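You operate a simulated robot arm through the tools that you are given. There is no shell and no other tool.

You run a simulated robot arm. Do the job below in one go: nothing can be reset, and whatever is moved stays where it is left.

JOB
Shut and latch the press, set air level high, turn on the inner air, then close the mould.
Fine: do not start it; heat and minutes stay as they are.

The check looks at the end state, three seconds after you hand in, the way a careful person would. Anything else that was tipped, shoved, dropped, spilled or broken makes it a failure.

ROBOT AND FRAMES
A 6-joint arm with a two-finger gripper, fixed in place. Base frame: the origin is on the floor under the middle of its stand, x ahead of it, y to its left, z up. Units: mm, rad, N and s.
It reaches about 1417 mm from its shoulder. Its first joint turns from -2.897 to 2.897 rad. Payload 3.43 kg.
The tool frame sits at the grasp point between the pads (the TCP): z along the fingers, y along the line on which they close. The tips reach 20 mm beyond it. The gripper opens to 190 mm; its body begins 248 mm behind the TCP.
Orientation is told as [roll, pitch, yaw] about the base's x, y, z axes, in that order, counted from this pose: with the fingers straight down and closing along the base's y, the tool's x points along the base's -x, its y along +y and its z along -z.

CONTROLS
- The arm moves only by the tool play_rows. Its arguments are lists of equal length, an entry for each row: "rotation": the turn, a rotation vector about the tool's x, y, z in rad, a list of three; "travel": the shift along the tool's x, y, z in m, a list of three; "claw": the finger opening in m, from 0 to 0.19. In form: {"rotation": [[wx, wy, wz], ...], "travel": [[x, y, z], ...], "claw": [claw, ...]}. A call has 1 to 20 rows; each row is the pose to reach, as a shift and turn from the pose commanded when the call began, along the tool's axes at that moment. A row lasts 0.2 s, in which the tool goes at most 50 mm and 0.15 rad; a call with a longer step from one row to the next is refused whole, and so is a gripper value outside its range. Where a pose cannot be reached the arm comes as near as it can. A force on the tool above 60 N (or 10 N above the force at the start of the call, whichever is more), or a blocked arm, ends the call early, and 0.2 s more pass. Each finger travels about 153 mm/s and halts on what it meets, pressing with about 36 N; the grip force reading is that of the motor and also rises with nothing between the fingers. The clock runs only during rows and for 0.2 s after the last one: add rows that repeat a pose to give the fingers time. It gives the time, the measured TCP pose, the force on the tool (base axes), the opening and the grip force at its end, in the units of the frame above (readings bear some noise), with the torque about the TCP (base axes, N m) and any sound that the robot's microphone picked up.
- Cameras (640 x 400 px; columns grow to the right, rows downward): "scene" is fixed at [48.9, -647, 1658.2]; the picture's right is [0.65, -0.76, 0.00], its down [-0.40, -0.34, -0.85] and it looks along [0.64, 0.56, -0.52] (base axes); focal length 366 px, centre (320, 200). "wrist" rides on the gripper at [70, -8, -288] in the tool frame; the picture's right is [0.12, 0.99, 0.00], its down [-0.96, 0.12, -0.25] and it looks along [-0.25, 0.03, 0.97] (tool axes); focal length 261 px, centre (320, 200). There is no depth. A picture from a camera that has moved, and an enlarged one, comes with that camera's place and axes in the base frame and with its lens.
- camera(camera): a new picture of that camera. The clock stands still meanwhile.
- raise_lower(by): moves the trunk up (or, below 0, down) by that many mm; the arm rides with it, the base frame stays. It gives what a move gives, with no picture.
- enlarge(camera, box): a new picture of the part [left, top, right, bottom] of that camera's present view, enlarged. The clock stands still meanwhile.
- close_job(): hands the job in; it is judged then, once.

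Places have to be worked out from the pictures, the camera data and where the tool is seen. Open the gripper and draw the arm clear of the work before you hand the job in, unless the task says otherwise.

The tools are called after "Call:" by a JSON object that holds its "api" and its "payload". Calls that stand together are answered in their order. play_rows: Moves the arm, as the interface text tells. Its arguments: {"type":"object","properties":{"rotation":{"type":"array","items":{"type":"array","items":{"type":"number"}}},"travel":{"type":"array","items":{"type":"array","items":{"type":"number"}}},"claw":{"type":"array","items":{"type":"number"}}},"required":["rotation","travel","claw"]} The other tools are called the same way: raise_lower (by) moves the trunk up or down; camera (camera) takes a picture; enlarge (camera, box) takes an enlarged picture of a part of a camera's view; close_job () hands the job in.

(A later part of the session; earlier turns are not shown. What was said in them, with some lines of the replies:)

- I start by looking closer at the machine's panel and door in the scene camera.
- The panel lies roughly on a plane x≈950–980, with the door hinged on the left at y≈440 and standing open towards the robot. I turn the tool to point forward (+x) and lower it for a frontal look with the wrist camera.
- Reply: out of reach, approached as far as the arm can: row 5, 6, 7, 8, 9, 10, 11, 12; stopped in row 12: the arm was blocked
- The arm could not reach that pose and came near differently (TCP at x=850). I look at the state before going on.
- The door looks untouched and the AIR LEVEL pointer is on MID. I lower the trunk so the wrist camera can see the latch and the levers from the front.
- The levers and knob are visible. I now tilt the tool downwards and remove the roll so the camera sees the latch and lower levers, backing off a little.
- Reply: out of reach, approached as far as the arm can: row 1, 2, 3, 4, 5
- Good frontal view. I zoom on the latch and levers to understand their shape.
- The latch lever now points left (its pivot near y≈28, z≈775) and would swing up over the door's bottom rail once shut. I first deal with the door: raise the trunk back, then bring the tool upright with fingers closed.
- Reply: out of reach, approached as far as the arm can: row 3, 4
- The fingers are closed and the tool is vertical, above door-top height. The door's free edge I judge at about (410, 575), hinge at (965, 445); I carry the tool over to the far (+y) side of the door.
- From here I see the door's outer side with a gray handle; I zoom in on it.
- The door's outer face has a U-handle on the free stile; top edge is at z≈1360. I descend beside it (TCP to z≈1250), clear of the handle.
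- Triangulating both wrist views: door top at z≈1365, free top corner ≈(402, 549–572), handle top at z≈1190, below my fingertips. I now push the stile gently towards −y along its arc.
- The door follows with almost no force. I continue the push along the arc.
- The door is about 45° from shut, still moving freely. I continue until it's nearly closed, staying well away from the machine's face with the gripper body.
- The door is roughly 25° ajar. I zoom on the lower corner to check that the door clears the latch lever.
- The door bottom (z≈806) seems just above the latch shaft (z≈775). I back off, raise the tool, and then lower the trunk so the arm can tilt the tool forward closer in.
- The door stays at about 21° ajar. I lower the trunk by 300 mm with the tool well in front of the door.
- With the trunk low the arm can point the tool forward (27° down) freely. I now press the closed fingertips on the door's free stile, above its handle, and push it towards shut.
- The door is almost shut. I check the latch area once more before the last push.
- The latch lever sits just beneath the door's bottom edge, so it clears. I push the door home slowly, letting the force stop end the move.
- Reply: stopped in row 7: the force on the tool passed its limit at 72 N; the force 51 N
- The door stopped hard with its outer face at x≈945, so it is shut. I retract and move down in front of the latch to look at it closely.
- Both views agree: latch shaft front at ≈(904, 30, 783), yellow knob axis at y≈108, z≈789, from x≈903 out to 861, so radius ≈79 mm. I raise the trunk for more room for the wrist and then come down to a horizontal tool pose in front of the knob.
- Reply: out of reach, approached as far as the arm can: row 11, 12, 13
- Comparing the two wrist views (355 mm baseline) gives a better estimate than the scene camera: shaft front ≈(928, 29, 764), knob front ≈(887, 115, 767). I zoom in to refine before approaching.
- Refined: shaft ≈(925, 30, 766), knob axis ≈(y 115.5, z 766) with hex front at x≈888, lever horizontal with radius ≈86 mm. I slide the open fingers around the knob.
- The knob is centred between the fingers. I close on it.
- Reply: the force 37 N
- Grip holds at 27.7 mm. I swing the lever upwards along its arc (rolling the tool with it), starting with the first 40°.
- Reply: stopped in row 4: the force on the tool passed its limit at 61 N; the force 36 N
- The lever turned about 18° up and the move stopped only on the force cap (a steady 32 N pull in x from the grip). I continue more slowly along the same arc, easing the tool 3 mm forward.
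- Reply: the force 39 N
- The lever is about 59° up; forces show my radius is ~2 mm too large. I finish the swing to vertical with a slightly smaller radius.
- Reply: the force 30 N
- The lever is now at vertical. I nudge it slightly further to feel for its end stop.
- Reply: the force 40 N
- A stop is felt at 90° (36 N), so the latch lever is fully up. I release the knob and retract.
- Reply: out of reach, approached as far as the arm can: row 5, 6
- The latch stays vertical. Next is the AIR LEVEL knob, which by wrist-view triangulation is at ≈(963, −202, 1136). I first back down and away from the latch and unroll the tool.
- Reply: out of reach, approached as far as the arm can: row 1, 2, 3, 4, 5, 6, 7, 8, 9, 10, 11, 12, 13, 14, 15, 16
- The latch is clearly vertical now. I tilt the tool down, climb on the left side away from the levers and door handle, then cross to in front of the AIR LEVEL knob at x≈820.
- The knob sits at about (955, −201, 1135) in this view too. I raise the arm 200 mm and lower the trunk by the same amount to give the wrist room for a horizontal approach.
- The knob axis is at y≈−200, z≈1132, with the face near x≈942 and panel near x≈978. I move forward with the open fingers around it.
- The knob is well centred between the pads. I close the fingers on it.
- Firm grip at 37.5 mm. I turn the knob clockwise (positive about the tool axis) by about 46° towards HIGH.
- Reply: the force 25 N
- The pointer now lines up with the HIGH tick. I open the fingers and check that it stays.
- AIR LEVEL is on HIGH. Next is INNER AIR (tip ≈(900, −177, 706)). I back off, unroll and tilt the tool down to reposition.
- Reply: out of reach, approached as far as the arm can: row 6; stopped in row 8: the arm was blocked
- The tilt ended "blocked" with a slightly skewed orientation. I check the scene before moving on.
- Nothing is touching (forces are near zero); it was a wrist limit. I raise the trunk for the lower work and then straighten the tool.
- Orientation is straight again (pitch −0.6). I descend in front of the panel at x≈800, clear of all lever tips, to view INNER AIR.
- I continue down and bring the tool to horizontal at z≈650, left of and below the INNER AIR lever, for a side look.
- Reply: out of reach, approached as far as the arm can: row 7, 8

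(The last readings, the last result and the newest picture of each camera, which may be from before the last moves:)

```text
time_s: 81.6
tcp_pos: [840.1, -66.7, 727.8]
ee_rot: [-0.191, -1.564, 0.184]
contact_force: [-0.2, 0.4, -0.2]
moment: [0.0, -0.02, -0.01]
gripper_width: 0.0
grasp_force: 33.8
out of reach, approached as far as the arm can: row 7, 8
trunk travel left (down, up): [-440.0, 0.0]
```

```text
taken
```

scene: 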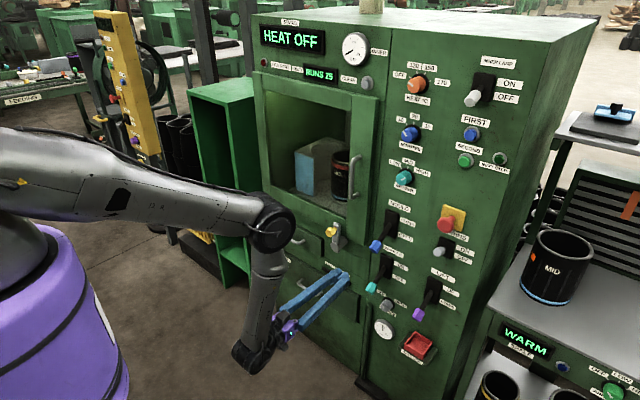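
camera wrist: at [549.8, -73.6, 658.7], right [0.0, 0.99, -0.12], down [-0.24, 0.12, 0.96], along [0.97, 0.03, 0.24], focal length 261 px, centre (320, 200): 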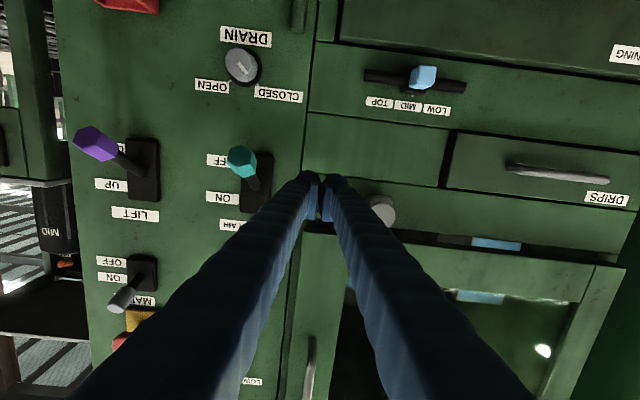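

Call:
{"api": "enlarge", "payload": {"camera": "wrist", "box": [180, 110, 320, 240]}}

Call:
{"api": "enlarge", "payload": {"camera": "scene", "box": [350, 210, 450, 330]}}

```text
3.08 times, centred on (250, 175) of wrist
camera zoom: at [549.8, -73.6, 658.7], right [0.0, 0.99, -0.12], down [-0.24, 0.12, 0.96], along [0.97, 0.03, 0.24], focal length 802 px, centre (535, 277)
```

zoom: 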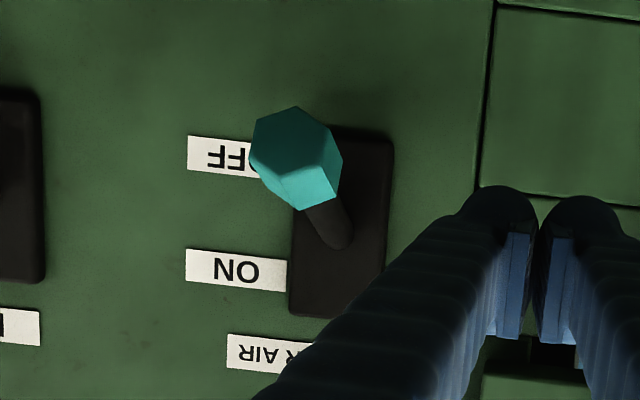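

```text
3.33 times, centred on (400, 270) of scene
camera zoom: at [48.9, -647.0, 1658.2], right [0.65, -0.76, 0.0], down [-0.4, -0.34, -0.85], along [0.64, 0.56, -0.52], focal length 1219 px, centre (53, -33)
```

zoom: 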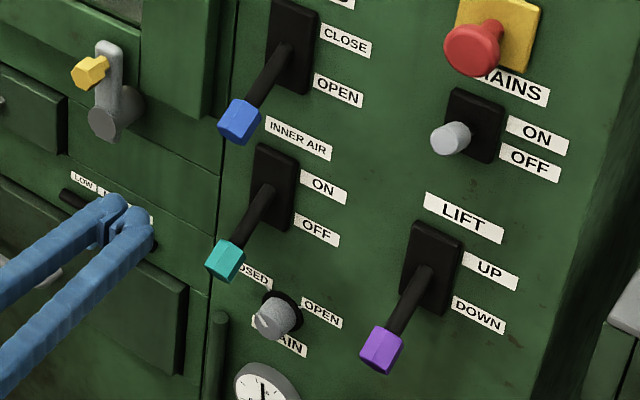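

Tip of INNER AIR is at ≈(889, −169.5, 703), its pivot near (965, −168, 753). I bring the closed fingers below the tip.

Call:
{"api": "play_rows", "payload": {"rotation": [[0, 0, 0], [0, 0, 0], [0, 0, 0], [0, 0, 0], [0, 0, 0], [0, 0, 0], [0, 0, 0]], "travel": [[0.03, 0, 0.02], [0.07, 0, 0.035], [0.078, -0.02, 0.04], [0.078, -0.06, 0.04], [0.078, -0.1028, 0.04], [0.078, -0.1028, 0.055], [0.078, -0.1028, 0.055]], "claw": [0, 0, 0, 0, 0, 0, 0]}}

Call:
{"api": "camera", "payload": {"camera": "wrist"}}

Call:
{"api": "enlarge", "payload": {"camera": "scene", "box": [340, 210, 460, 330]}}

```text
time_s: 82.7
tcp_pos: [882.4, -122.6, 716.9]
ee_rot: [0.324, -1.555, -0.298]
contact_force: [0.1, 3.5, 0.2]
moment: [0.03, -0.03, -0.02]
gripper_width: 0.0
grasp_force: 34.0
out of reach, approached as far as the arm can: row 1, 2, 3, 4, 5
trunk travel left (down, up): [-440.0, 0.0]
stopped in row 5: the force on the tool passed its limit at 89 N (the readings are from after the stop); the commanded pose is now the measured one
```

```text
taken
camera wrist: at [592.4, -136.7, 650.1], right [-0.03, 0.99, -0.11], down [-0.24, 0.1, 0.97], along [0.97, 0.05, 0.23], focal length 261 px, centre (320, 200)
```

wrist: 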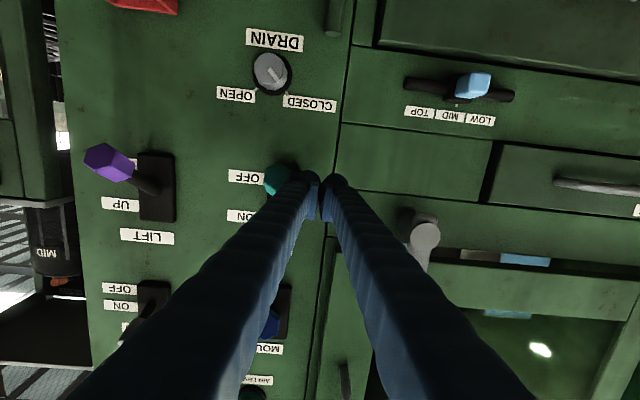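

```text
3.33 times, centred on (400, 270) of scene
camera zoom: at [48.9, -647.0, 1658.2], right [0.65, -0.76, 0.0], down [-0.4, -0.34, -0.85], along [0.64, 0.56, -0.52], focal length 1219 px, centre (53, -33)
```

zoom: 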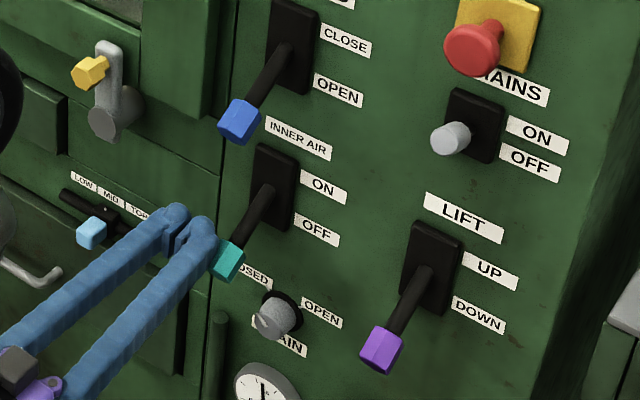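

The arm could not get lower at this trunk height, and the finger bumped the lever's cap sideways (no visible change; the lever still points down at OFF). I move away sideways and lower the trunk so this height becomes reachable.

Call:
{"api": "play_rows", "payload": {"rotation": [[0, 0, 0], [0, 0, 0], [0, 0, 0]], "travel": [[0, 0.03, 0], [0, 0.06, 0], [0, 0.065, 0]], "claw": [0, 0, 0]}}

Call:
{"api": "raise_lower", "payload": {"by": -165}}

Call:
{"api": "enlarge", "payload": {"camera": "scene", "box": [300, 190, 480, 350]}}

```text
time_s: 83.5
tcp_pos: [879.9, -56.9, 716.1]
ee_rot: [0.242, -1.554, -0.215]
contact_force: [0.5, 0.5, -0.4]
moment: [0.01, 0.01, -0.02]
gripper_width: 0.1
grasp_force: 34.4
trunk travel left (down, up): [-440.0, 0.0]
```

```text
time_s: 85.4
tcp_pos: [879.4, -57.8, 551.9]
ee_rot: [0.257, -1.553, -0.234]
contact_force: [-0.5, -0.3, 1.2]
moment: [0.01, -0.02, 0.01]
gripper_width: 0.2
grasp_force: 34.2
trunk travel left (down, up): [-275.0, 165.0]
```

```text
2.50 times, centred on (390, 270) of scene
camera zoom: at [48.9, -647.0, 1658.2], right [0.65, -0.76, 0.0], down [-0.4, -0.34, -0.85], along [0.64, 0.56, -0.52], focal length 914 px, centre (145, 25)
```

zoom: 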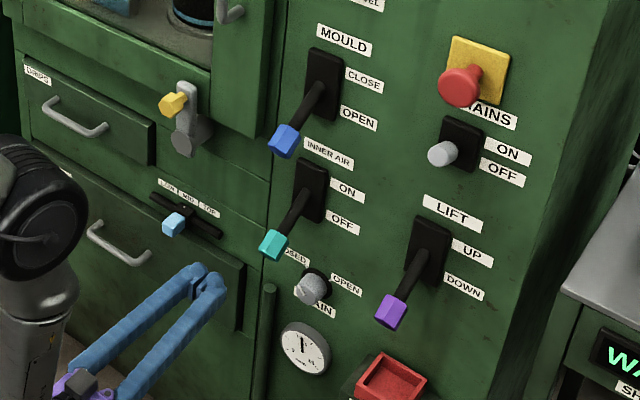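

Call:
{"api": "play_rows", "payload": {"rotation": [[0, 0, 0], [0, 0, 0], [0, 0, 0], [0, 0, 0]], "travel": [[-0.035, -0.003, 0.002], [-0.07, -0.006, 0.004], [-0.098, -0.01, 0.006], [-0.098, -0.01, 0.006]], "claw": [0, 0, 0, 0]}}

Call:
{"api": "camera", "payload": {"camera": "wrist"}}

```text
time_s: 86.4
tcp_pos: [887.4, -66.7, 651.3]
ee_rot: [0.261, -1.552, -0.237]
contact_force: [0.4, -0.3, -0.6]
moment: [0.0, 0.02, 0.02]
gripper_width: 0.1
grasp_force: 34.2
trunk travel left (down, up): [-275.0, 165.0]
```

```text
taken
camera wrist: at [597.6, -82.4, 585.3], right [-0.03, 0.99, -0.11], down [-0.23, 0.11, 0.97], along [0.97, 0.05, 0.23], focal length 261 px, centre (320, 200)
```

wrist: 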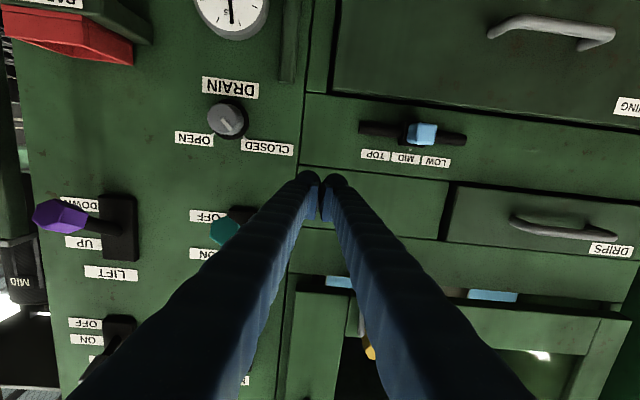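

Now z=651 is reached properly. I move sideways beneath the lever tip (at z≈702).

Call:
{"api": "play_rows", "payload": {"rotation": [[0, 0, 0], [0, 0, 0], [0, 0, 0], [0, 0, 0], [0, 0, 0]], "travel": [[0, -0.03, 0.002], [0, -0.06, 0.004], [0, -0.085, 0.005], [0, -0.103, 0.0055], [0, -0.103, 0.0055]], "claw": [0, 0, 0, 0, 0]}}

Call:
{"api": "camera", "payload": {"camera": "wrist"}}

Call:
{"api": "enlarge", "payload": {"camera": "scene", "box": [330, 200, 470, 330]}}

```text
time_s: 87.6
tcp_pos: [894.6, -172.2, 649.6]
ee_rot: [0.263, -1.555, -0.238]
contact_force: [0.3, -0.2, -0.2]
moment: [-0.03, -0.02, 0.02]
gripper_width: 0.1
grasp_force: 34.5
trunk travel left (down, up): [-275.0, 165.0]
```

```text
taken
camera wrist: at [605.4, -186.5, 583.9], right [-0.03, 0.99, -0.11], down [-0.23, 0.11, 0.97], along [0.97, 0.05, 0.23], focal length 261 px, centre (320, 200)
```

wrist: 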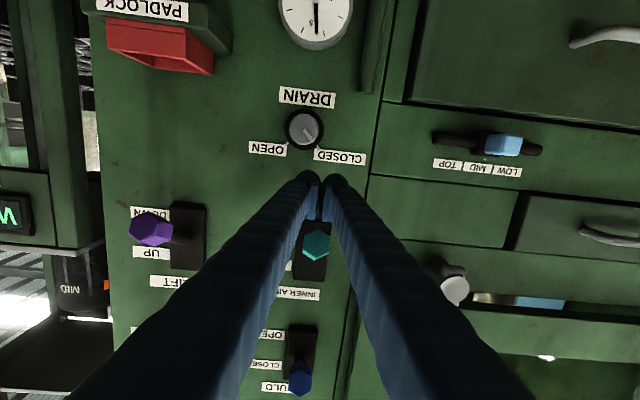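

```text
3.08 times, centred on (400, 265) of scene
camera zoom: at [48.9, -647.0, 1658.2], right [0.65, -0.76, 0.0], down [-0.4, -0.34, -0.85], along [0.64, 0.56, -0.52], focal length 1125 px, centre (74, 0)
```

zoom: 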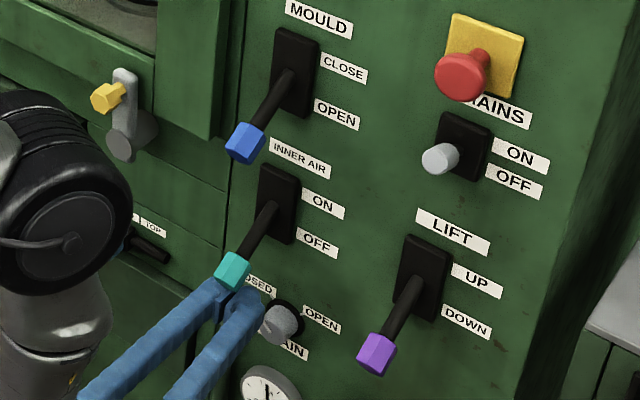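

The closed fingers are right under the teal tip. I push it upwards along its swing, first half.

Call:
{"api": "play_rows", "payload": {"rotation": [[0, 0, 0], [0, 0, 0], [0, 0, 0], [0, 0, 0], [0, 0, 0], [0, 0, 0], [0, 0, 0]], "travel": [[-0.01, 0.002, -0.0001], [-0.02, 0.002, -0.0003], [-0.03, 0.0021, -0.0034], [-0.0399, 0.0022, -0.0076], [-0.0498, 0.0023, -0.0117], [-0.0598, 0.0024, -0.0149], [-0.0698, 0.0024, -0.017]], "claw": [0, 0, 0, 0, 0, 0, 0]}}

Call:
{"api": "camera", "payload": {"camera": "wrist"}}

Call:
{"api": "enlarge", "payload": {"camera": "scene", "box": [330, 200, 470, 330]}}

```text
time_s: 89.2
tcp_pos: [879.3, -170.1, 719.7]
ee_rot: [0.283, -1.553, -0.259]
contact_force: [-0.3, 0.4, -0.1]
moment: [0.01, -0.03, 0.02]
gripper_width: 0.1
grasp_force: 34.1
trunk travel left (down, up): [-275.0, 165.0]
```

```text
taken
camera wrist: at [590.1, -183.8, 654.7], right [-0.03, 0.99, -0.11], down [-0.23, 0.11, 0.97], along [0.97, 0.05, 0.23], focal length 261 px, centre (320, 200)
```

wrist: 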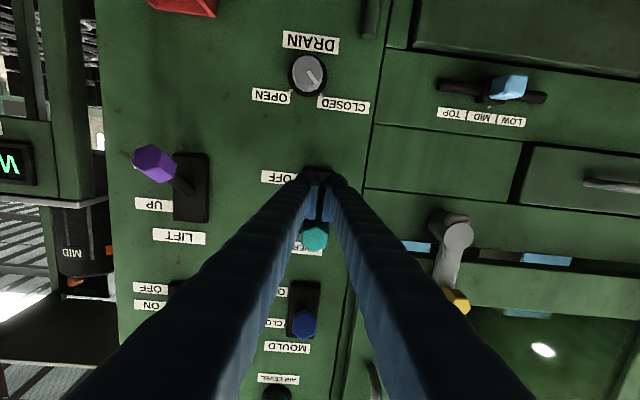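

```text
3.08 times, centred on (400, 265) of scene
camera zoom: at [48.9, -647.0, 1658.2], right [0.65, -0.76, 0.0], down [-0.4, -0.34, -0.85], along [0.64, 0.56, -0.52], focal length 1125 px, centre (74, 0)
```

zoom: 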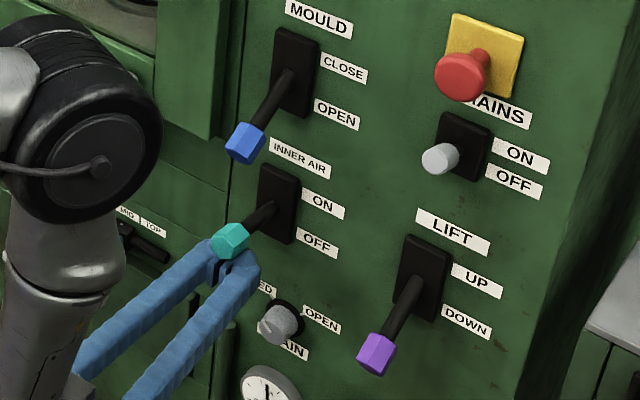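

The lever follows easily and is near horizontal. I continue upwards to its ON end.

Call:
{"api": "play_rows", "payload": {"rotation": [[0, 0, 0], [0, 0, 0], [0, 0, 0], [0, 0, 0], [0, 0, 0], [0, 0, 0]], "travel": [[-0.01, 0, 0.0], [-0.02, 0, 0.002], [-0.03, 0, 0.005], [-0.04, 0, 0.008], [-0.048, 0, 0.012], [-0.056, 0, 0.014]], "claw": [0, 0, 0, 0, 0, 0]}}

Call:
{"api": "camera", "payload": {"camera": "wrist"}}

Call:
{"api": "enlarge", "payload": {"camera": "scene", "box": [330, 200, 470, 330]}}

```text
time_s: 90.5
tcp_pos: [887.0, -169.8, 753.6]
ee_rot: [0.21, -1.523, -0.19]
contact_force: [3.9, -4.8, -19.3]
moment: [0.19, 0.2, -0.2]
gripper_width: 6.3
grasp_force: 34.1
trunk travel left (down, up): [-275.0, 165.0]
stopped in row 6: the force on the tool passed its limit at 66 N (the readings are from after the stop); the commanded pose is now the measured one
```

```text
taken
camera wrist: at [595.9, -182.6, 695.8], right [-0.02, 0.99, -0.11], down [-0.21, 0.1, 0.97], along [0.98, 0.05, 0.2], focal length 261 px, centre (320, 200)
```

wrist: 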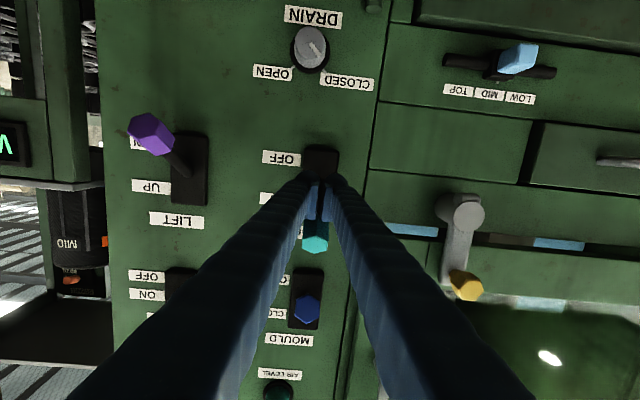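

```text
3.08 times, centred on (400, 265) of scene
camera zoom: at [48.9, -647.0, 1658.2], right [0.65, -0.76, 0.0], down [-0.4, -0.34, -0.85], along [0.64, 0.56, -0.52], focal length 1125 px, centre (74, 0)
```

zoom: 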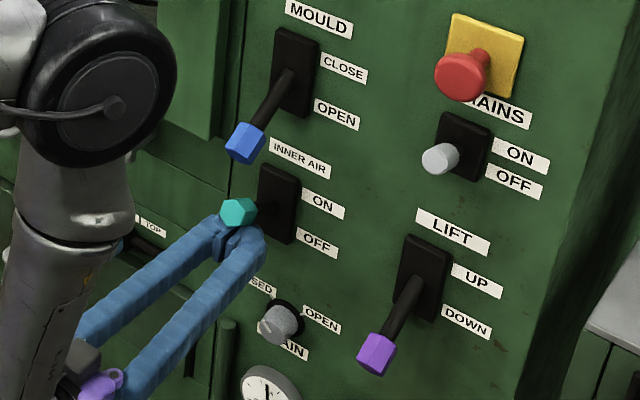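

It hit the end stop (66 N) with the lever up. I open the fingers first (so the lever isn't dragged) and look.

Call:
{"api": "play_rows", "payload": {"rotation": [[0, 0, 0], [0, 0, 0], [0, 0, 0], [0, 0, 0]], "travel": [[0.001, 0, 0], [0.001, 0, 0], [0.001, 0, 0], [0.001, 0, 0]], "claw": [0.03, 0.06, 0.07, 0.07]}}

Call:
{"api": "camera", "payload": {"camera": "wrist"}}

Call:
{"api": "enlarge", "payload": {"camera": "scene", "box": [330, 200, 470, 330]}}

```text
time_s: 91.5
tcp_pos: [887.3, -168.6, 756.0]
ee_rot: [0.21, -1.533, -0.19]
contact_force: [-0.5, -1.1, 0.2]
moment: [-0.04, 0.0, -0.02]
gripper_width: 69.8
grasp_force: 0.1
trunk travel left (down, up): [-275.0, 165.0]
```

```text
taken
camera wrist: at [596.6, -182.0, 697.5], right [-0.03, 0.99, -0.11], down [-0.21, 0.1, 0.97], along [0.98, 0.05, 0.21], focal length 261 px, centre (320, 200)
```

wrist: 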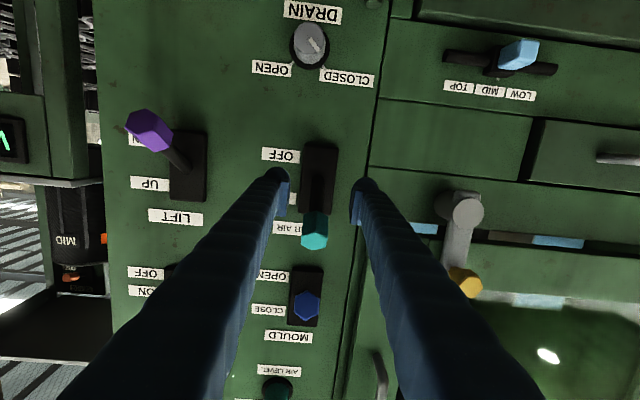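

```text
3.08 times, centred on (400, 265) of scene
camera zoom: at [48.9, -647.0, 1658.2], right [0.65, -0.76, 0.0], down [-0.4, -0.34, -0.85], along [0.64, 0.56, -0.52], focal length 1125 px, centre (74, 0)
```

zoom: 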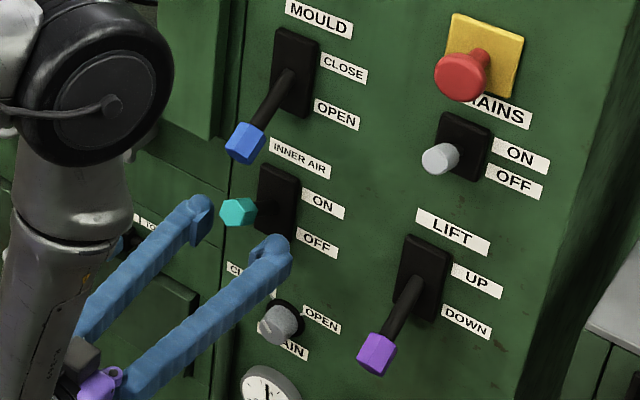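

INNER AIR now points up at ON and stays (tip z≈798). I drop the open fingers down away from it, move left and close them, then raise the trunk for the MOULD lever.

Call:
{"api": "play_rows", "payload": {"rotation": [[0, 0, 0], [0, 0, 0], [0, 0, 0], [0, 0, 0], [0, 0, 0], [0, 0, 0], [0, 0, 0], [0, 0, 0]], "travel": [[0.025, 0, 0], [0.05, 0, 0], [0.07, 0, 0], [0.07, 0.03, 0], [0.07, 0.06, 0], [0.07, 0.09, 0], [0.07, 0.11, 0], [0.07, 0.11, 0]], "claw": [0.07, 0.07, 0.07, 0.07, 0.05, 0.02, 0, 0]}}

Call:
{"api": "raise_lower", "payload": {"by": 165}}

Call:
{"api": "camera", "payload": {"camera": "wrist"}}

Call:
{"api": "enlarge", "payload": {"camera": "scene", "box": [330, 180, 470, 320]}}

```text
time_s: 93.3
tcp_pos: [883.7, -57.6, 686.3]
ee_rot: [0.205, -1.531, -0.182]
contact_force: [0.8, 0.0, 0.3]
moment: [0.01, 0.01, -0.05]
gripper_width: 0.0
grasp_force: 34.6
trunk travel left (down, up): [-275.0, 165.0]
```

```text
time_s: 95.1
tcp_pos: [883.7, -58.2, 851.6]
ee_rot: [0.211, -1.534, -0.189]
contact_force: [0.5, 0.5, 0.0]
moment: [0.01, -0.02, -0.01]
gripper_width: 0.0
grasp_force: 34.5
trunk travel left (down, up): [-440.0, 0.0]
```

```text
taken
camera wrist: at [592.1, -72.0, 792.2], right [-0.03, 0.99, -0.11], down [-0.21, 0.1, 0.97], along [0.98, 0.05, 0.21], focal length 261 px, centre (320, 200)
```

wrist: 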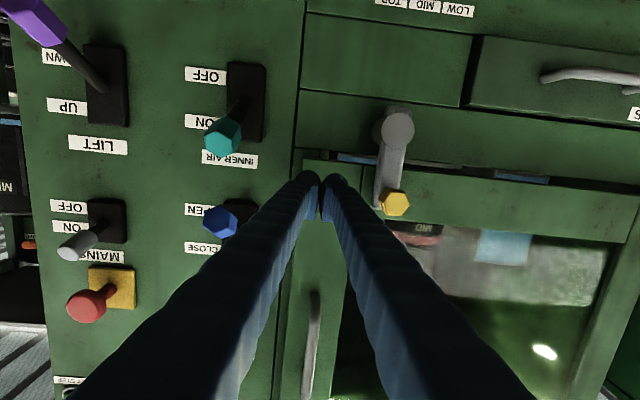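

```text
2.86 times, centred on (400, 250) of scene
camera zoom: at [48.9, -647.0, 1658.2], right [0.65, -0.76, 0.0], down [-0.4, -0.34, -0.85], along [0.64, 0.56, -0.52], focal length 1045 px, centre (91, 57)
```

zoom: 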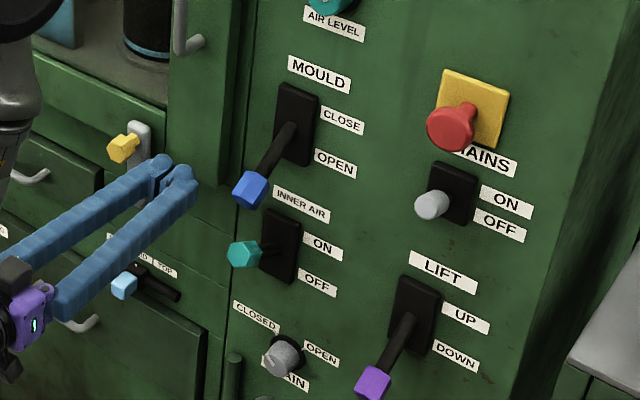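

INNER AIR is ON (cap top ≈812) and MOULD's cap bottom is ≈876. I slide the closed fingers into the gap at z≈844 under the MOULD tip.

Call:
{"api": "play_rows", "payload": {"rotation": [[0, 0, 0], [0, 0, 0], [0, 0, 0], [0, 0, 0], [0, 0, 0], [0, 0, 0]], "travel": [[0.005, -0.02, 0.002], [0.0075, -0.045, 0.004], [0.0075, -0.07, 0.006], [0.0075, -0.092, 0.008], [0.0075, -0.112, 0.008], [0.0075, -0.112, 0.008]], "claw": [0, 0, 0, 0, 0, 0]}}

Call:
{"api": "camera", "payload": {"camera": "wrist"}}

Call:
{"api": "enlarge", "payload": {"camera": "scene", "box": [330, 180, 470, 320]}}

```text
time_s: 96.5
tcp_pos: [892.6, -169.8, 842.6]
ee_rot: [0.222, -1.533, -0.202]
contact_force: [0.4, -0.6, -0.6]
moment: [-0.01, 0.03, 0.05]
gripper_width: 0.1
grasp_force: 34.6
trunk travel left (down, up): [-440.0, 0.0]
```

```text
taken
camera wrist: at [601.4, -183.7, 783.3], right [-0.03, 0.99, -0.11], down [-0.21, 0.1, 0.97], along [0.98, 0.05, 0.21], focal length 261 px, centre (320, 200)
```

wrist: 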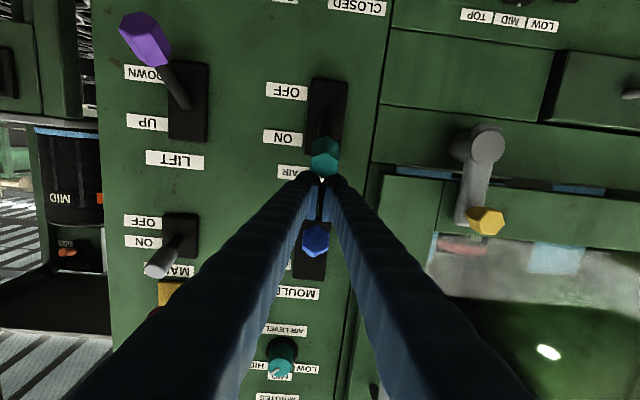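

```text
2.86 times, centred on (400, 250) of scene
camera zoom: at [48.9, -647.0, 1658.2], right [0.65, -0.76, 0.0], down [-0.4, -0.34, -0.85], along [0.64, 0.56, -0.52], focal length 1045 px, centre (91, 57)
```

zoom: 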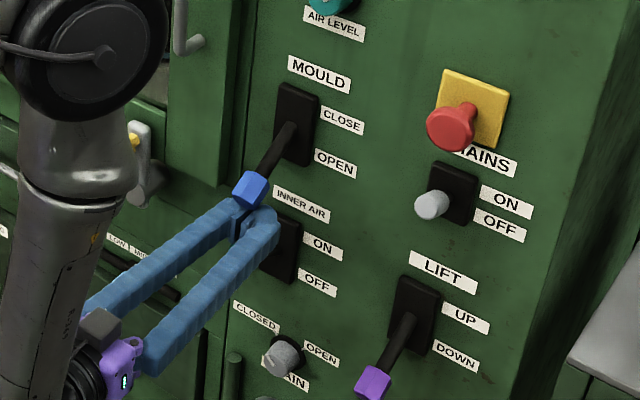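

The fingers are under the blue tip. I push MOULD up, first half.

Call:
{"api": "play_rows", "payload": {"rotation": [[0, 0, 0], [0, 0, 0], [0, 0, 0], [0, 0, 0], [0, 0, 0], [0, 0, 0], [0, 0, 0]], "travel": [[-0.01, 0, -0.0004], [-0.02, 0, -0.0007], [-0.0299, 0, -0.0041], [-0.0397, 0, -0.0085], [-0.0496, 0, -0.0129], [-0.0595, 0, -0.0162], [-0.0694, 0, -0.0186]], "claw": [0, 0, 0, 0, 0, 0, 0]}}

Call:
{"api": "camera", "payload": {"camera": "wrist"}}

Call:
{"api": "camera", "payload": {"camera": "scene"}}

```text
time_s: 98.1
tcp_pos: [876.0, -171.9, 913.7]
ee_rot: [0.215, -1.531, -0.193]
contact_force: [0.4, 0.3, 1.0]
moment: [-0.02, 0.01, 0.02]
gripper_width: 0.2
grasp_force: 34.3
trunk travel left (down, up): [-440.0, 0.0]
```

```text
taken
camera wrist: at [585.8, -185.3, 853.6], right [-0.03, 0.99, -0.11], down [-0.21, 0.1, 0.97], along [0.98, 0.05, 0.21], focal length 261 px, centre (320, 200)
```

wrist: 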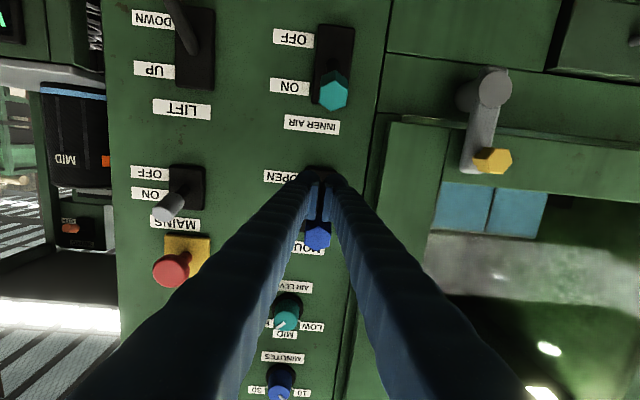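

```text
taken
```

scene: 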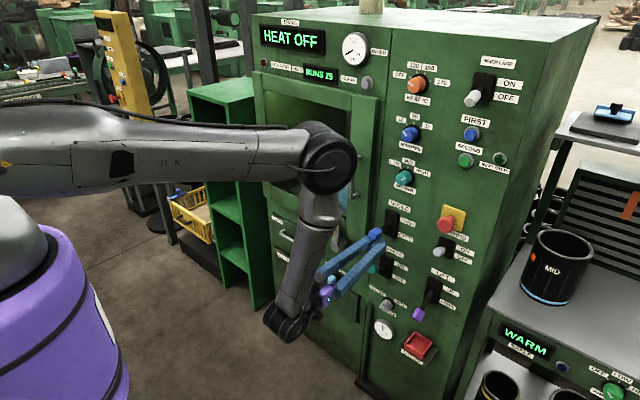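

MOULD is past horizontal and the mould halves inside are seen moving together. I finish the push to the end stop.

Call:
{"api": "play_rows", "payload": {"rotation": [[0, 0, 0], [0, 0, 0], [0, 0, 0], [0, 0, 0], [0, 0, 0]], "travel": [[-0.01, 0.001, -0.0004], [-0.0201, 0.001, 0.0013], [-0.0282, 0.002, 0.005], [-0.0363, 0.002, 0.0077], [-0.044, 0.002, 0.0097]], "claw": [0, 0, 0, 0, 0]}}

Call:
{"api": "camera", "payload": {"camera": "wrist"}}

Call:
{"api": "camera", "payload": {"camera": "scene"}}

```text
time_s: 99.4
tcp_pos: [881.2, -170.1, 943.2]
ee_rot: [0.204, -1.505, -0.189]
contact_force: [-0.6, -3.9, -15.7]
moment: [0.08, 0.12, -0.19]
gripper_width: 6.2
grasp_force: 34.3
trunk travel left (down, up): [-440.0, 0.0]
stopped in row 5: the force on the tool passed its limit at 63 N (the readings are from after the stop); the commanded pose is now the measured one
```

```text
taken
camera wrist: at [589.7, -181.9, 891.0], right [-0.02, 0.99, -0.11], down [-0.19, 0.1, 0.98], along [0.98, 0.04, 0.19], focal length 261 px, centre (320, 200)
```

wrist: 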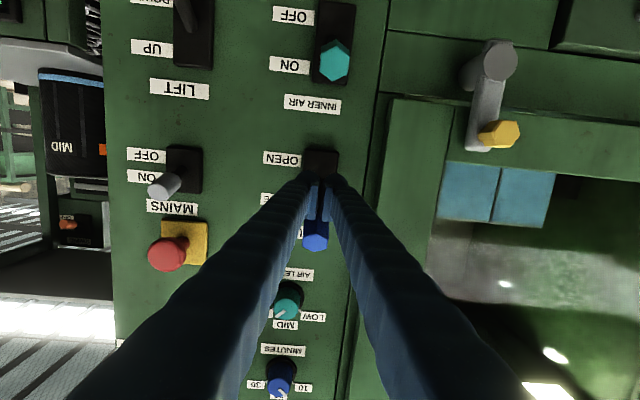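

```text
taken
```

scene: 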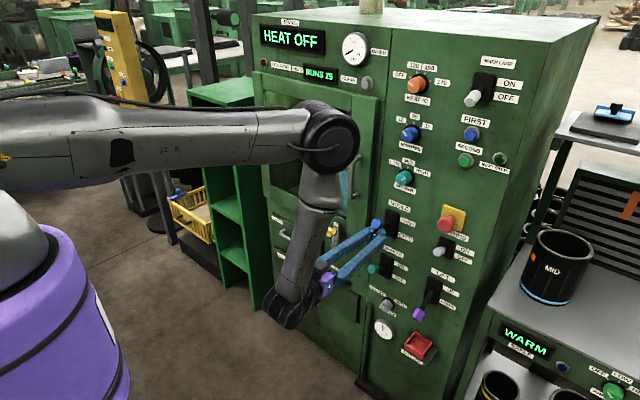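

MOULD is at its upper stop and the mould halves are closed together. I open the fingers and check that the lever stays.

Call:
{"api": "play_rows", "payload": {"rotation": [[0, 0, 0], [0, 0, 0], [0, 0, 0], [0, 0, 0]], "travel": [[0.001, 0, 0], [0.001, 0, 0], [0.001, 0, 0], [0.001, 0, 0]], "claw": [0.03, 0.06, 0.07, 0.07]}}

Call:
{"api": "play_rows", "payload": {"rotation": [[0, 0, 0], [0, 0, 0], [0, 0, 0], [0, 0, 0], [0, 0, 0], [0, 0, 0], [0, 0, 0]], "travel": [[0.025, 0, 0], [0.05, 0, 0], [0.07, 0, 0], [0.07, 0.03, 0], [0.07, 0.06, 0], [0.07, 0.09, 0], [0.07, 0.11, 0]], "claw": [0.07, 0.07, 0.07, 0.07, 0.07, 0.07, 0.07]}}

Call:
{"api": "camera", "payload": {"camera": "wrist"}}

Call:
{"api": "camera", "payload": {"camera": "scene"}}

```text
time_s: 100.4
tcp_pos: [882.3, -168.5, 945.2]
ee_rot: [0.208, -1.514, -0.188]
contact_force: [-0.6, -0.6, -1.4]
moment: [0.02, 0.0, -0.01]
gripper_width: 69.9
grasp_force: 0.1
trunk travel left (down, up): [-440.0, 0.0]
```

```text
time_s: 102.0
tcp_pos: [877.4, -59.0, 876.6]
ee_rot: [0.201, -1.513, -0.183]
contact_force: [0.0, -0.5, 0.5]
moment: [0.01, -0.04, -0.03]
gripper_width: 70.0
grasp_force: 0.1
trunk travel left (down, up): [-440.0, 0.0]
```

```text
taken
camera wrist: at [586.1, -70.5, 822.2], right [-0.03, 0.99, -0.11], down [-0.19, 0.1, 0.98], along [0.98, 0.05, 0.19], focal length 261 px, centre (320, 200)
```

wrist: 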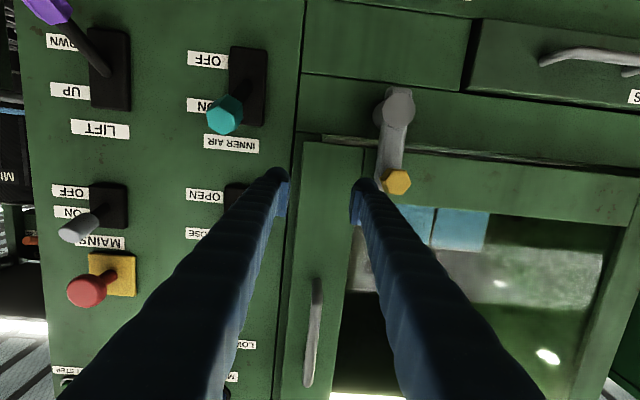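

```text
taken
```

scene: 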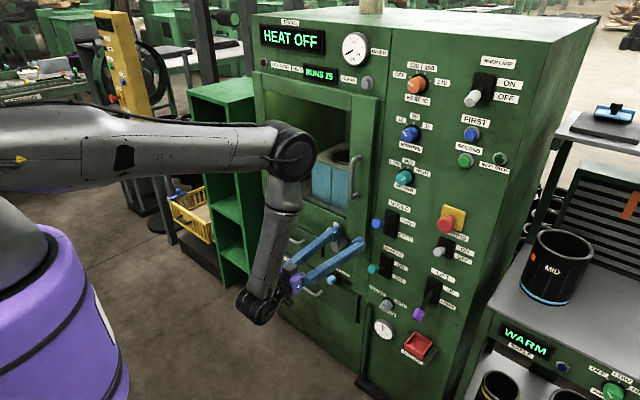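

All three controls hold: latch up, INNER AIR ON, MOULD closed. I tilt the tool down and draw back from the panel.

Call:
{"api": "play_rows", "payload": {"rotation": [[0, 0, 0], [0, 0.13, 0], [0, 0.26, 0], [0, 0.39, 0], [0, 0.52, 0], [0, 0.65, 0], [0, 0.78, 0], [0, 0.91, 0], [0, 0.91, 0], [0, 0.91, 0]], "travel": [[0, -0.008, -0.005], [0, -0.01, -0.01], [0, -0.01, -0.015], [0, -0.01, -0.02], [0, -0.01, -0.03], [0, -0.01, -0.045], [0, -0.01, -0.065], [-0.02, -0.01, -0.09], [-0.04, -0.01, -0.12], [-0.04, -0.01, -0.13]], "claw": [0.07, 0.07, 0.07, 0.07, 0.07, 0.07, 0.07, 0.07, 0.07, 0.07]}}

Call:
{"api": "camera", "payload": {"camera": "wrist"}}

Call:
{"api": "camera", "payload": {"camera": "scene"}}

```text
time_s: 104.2
tcp_pos: [749.7, -70.1, 924.2]
ee_rot: [0.015, -0.603, 0.011]
contact_force: [0.3, 0.3, 0.0]
moment: [-0.01, 0.04, 0.01]
gripper_width: 69.9
grasp_force: 0.0
trunk travel left (down, up): [-440.0, 0.0]
```

```text
taken
camera wrist: at [528.3, -84.2, 1121.4], right [-0.12, 0.99, -0.06], down [0.65, 0.12, 0.75], along [0.75, 0.05, -0.66], focal length 261 px, centre (320, 200)
```

wrist: 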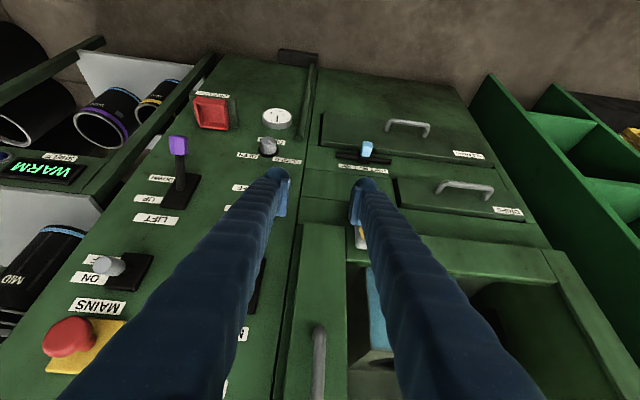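

```text
taken
```

scene: 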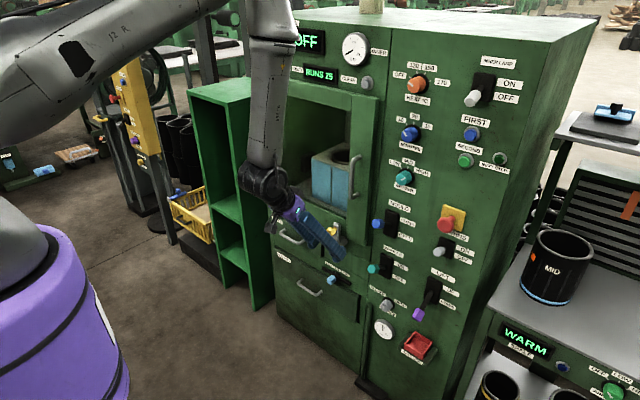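

Clear of the panel. I raise the arm and take check pictures of the whole panel.

Call:
{"api": "play_rows", "payload": {"rotation": [[0, 0, 0], [0, 0, 0], [0, 0, 0], [0, 0, 0], [0, 0, 0], [0, 0, 0], [0, 0, 0], [0, 0, 0], [0, 0, 0]], "travel": [[-0.0217, 0, -0.0382], [-0.0434, 0, -0.0764], [-0.0652, 0, -0.1145], [-0.0869, 0, -0.1527], [-0.1086, 0, -0.1909], [-0.1304, 0, -0.229], [-0.152, 0, -0.2672], [-0.1738, 0, -0.3054], [-0.1738, 0, -0.3054]], "claw": [0.07, 0.07, 0.1, 0.1, 0.15, 0.19, 0.19, 0.19, 0.19]}}

Call:
{"api": "camera", "payload": {"camera": "wrist"}}

Call:
{"api": "camera", "payload": {"camera": "scene"}}

```text
time_s: 106.2
tcp_pos: [720.3, -74.8, 1273.5]
ee_rot: [0.014, -0.605, 0.01]
contact_force: [0.3, 0.0, -0.5]
moment: [-0.01, 0.07, -0.02]
gripper_width: 190.0
grasp_force: 0.0
trunk travel left (down, up): [-440.0, 0.0]
```

```text
taken
camera wrist: at [499.0, -89.8, 1470.5], right [-0.12, 0.99, -0.06], down [0.65, 0.12, 0.75], along [0.75, 0.05, -0.66], focal length 261 px, centre (320, 200)
```

wrist: 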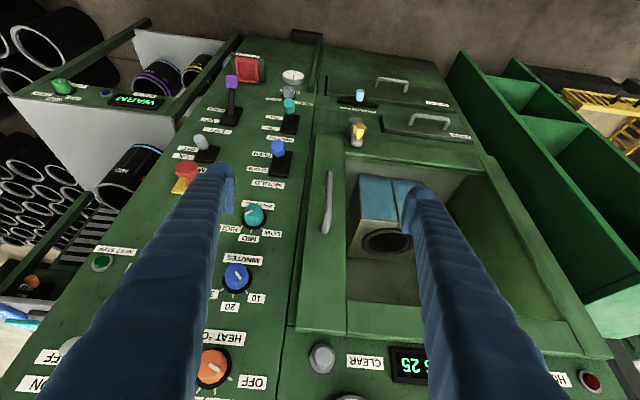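

```text
taken
```

scene: 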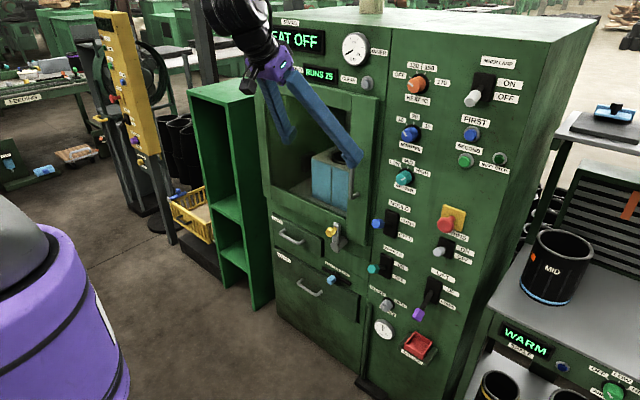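

Call:
{"api": "enlarge", "payload": {"camera": "wrist", "box": [180, 40, 500, 240]}}

Call:
{"api": "enlarge", "payload": {"camera": "scene", "box": [320, 130, 480, 340]}}

Call:
{"api": "enlarge", "payload": {"camera": "scene", "box": [240, 60, 400, 280]}}

Call:
{"api": "enlarge", "payload": {"camera": "scene", "box": [360, 40, 540, 200]}}

```text
2.00 times, centred on (340, 140) of wrist
camera zoom: at [499.0, -89.8, 1470.5], right [-0.12, 0.99, -0.06], down [0.65, 0.12, 0.75], along [0.75, 0.05, -0.66], focal length 521 px, centre (280, 320)
```

zoom: 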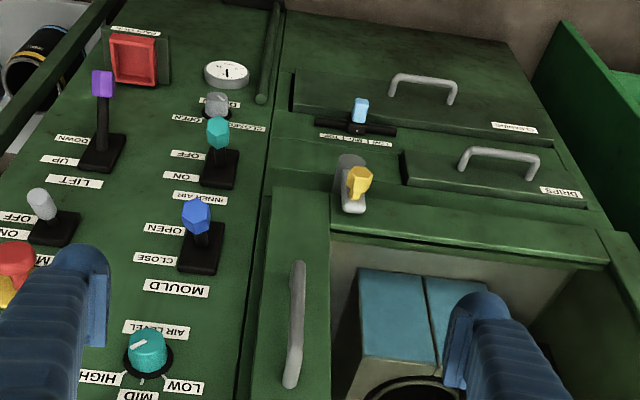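

```text
1.90 times, centred on (400, 235) of scene
camera zoom: at [48.9, -647.0, 1658.2], right [0.65, -0.76, 0.0], down [-0.4, -0.34, -0.85], along [0.64, 0.56, -0.52], focal length 696 px, centre (168, 133)
```

zoom: 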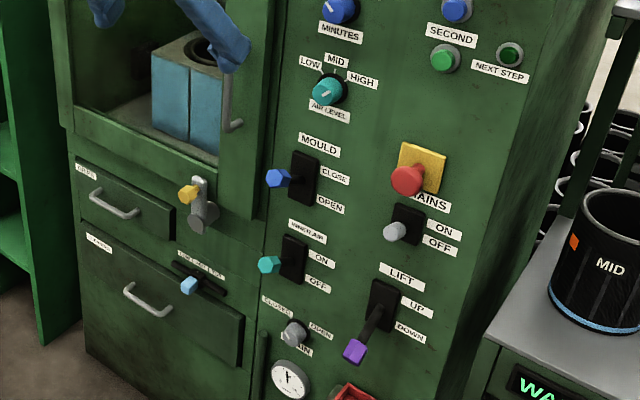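

```text
1.82 times, centred on (320, 170) of scene
camera zoom: at [48.9, -647.0, 1658.2], right [0.65, -0.76, 0.0], down [-0.4, -0.34, -0.85], along [0.64, 0.56, -0.52], focal length 665 px, centre (320, 254)
```

zoom: 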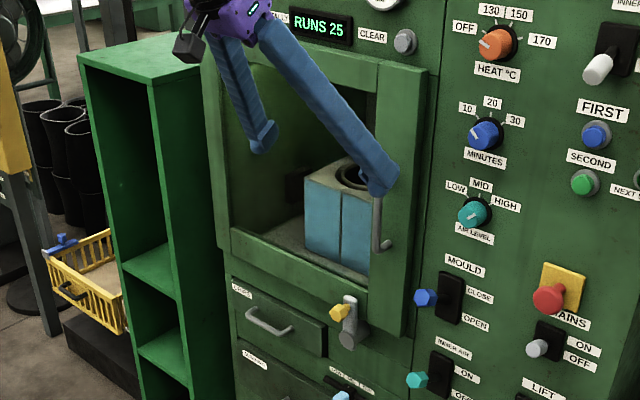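

```text
2.50 times, centred on (450, 120) of scene
camera zoom: at [48.9, -647.0, 1658.2], right [0.65, -0.76, 0.0], down [-0.4, -0.34, -0.85], along [0.64, 0.56, -0.52], focal length 914 px, centre (-5, 400)
```

zoom: 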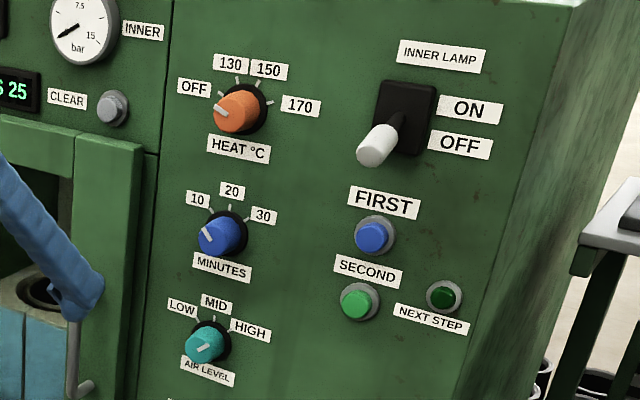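

Everything checks out: door shut and latched (lever vertical), AIR LEVEL HIGH, INNER AIR ON, MOULD CLOSE with mould halves together, HEAT still OFF and MINUTES still 10. I draw the arm further up and back to its starting area.

Call:
{"api": "play_rows", "payload": {"rotation": [[0, 0.12, 0], [0, 0.24, 0], [0, 0.36, 0], [0, 0.48, 0], [0, 0.6, 0], [0, 0.6, 0]], "travel": [[-0.0071, 0, -0.0315], [-0.0142, 0, -0.063], [-0.0214, 0, -0.0946], [-0.0285, 0, -0.1261], [-0.0356, 0, -0.1576], [-0.0356, 0, -0.1576]], "claw": [0.19, 0.19, 0.19, 0.19, 0.19, 0.19]}}

Call:
{"api": "camera", "payload": {"camera": "scene"}}

```text
time_s: 107.6
tcp_pos: [645.6, -79.6, 1394.6]
ee_rot: [0.208, -0.112, 0.005]
contact_force: [-1.0, 0.0, -1.2]
moment: [0.11, -0.05, 0.0]
gripper_width: 189.9
grasp_force: 0.1
out of reach, approached as far as the arm can: row 1, 2, 3, 4, 5, 6
trunk travel left (down, up): [-440.0, 0.0]
```

```text
taken
```

scene: 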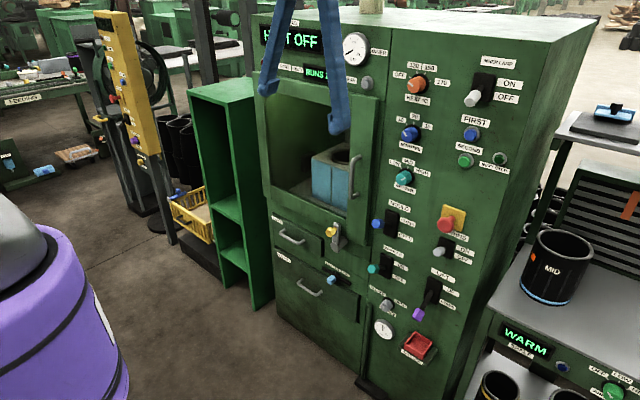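

The gripper is open and the arm is about 300 mm clear of the machine. The panel shows the state the job asks for and nothing else has moved, so I hand the job in.

Call:
{"api": "close_job", "payload": {}}

```text
The job is handed in.
```

I shut and latched the press, set the air level to HIGH, turned the inner air ON, then closed the mould, in that order. I did not start the press. Heat is still at OFF and minutes still at 10.

- **Door:** it was pushed shut until it stopped hard. The latch lever is turned fully up against its end stop.
- **Air level:** the pointer was on MID and now sits on the HIGH tick. It stayed there after I let go.
- **Inner air and mould:** both levers were pushed up to their end stops and stayed there. The two mould halves are seen closed together inside the chamber.

**Bump on inner air lever:** while moving towards the inner air lever, a finger bumped the side of its cap at about 89 N. In the pictures afterwards the lever looked unchanged, and it moved freely to ON.

The final pictures show nothing else moved. The gripper is open and the arm is about 300 mm clear of the machine.
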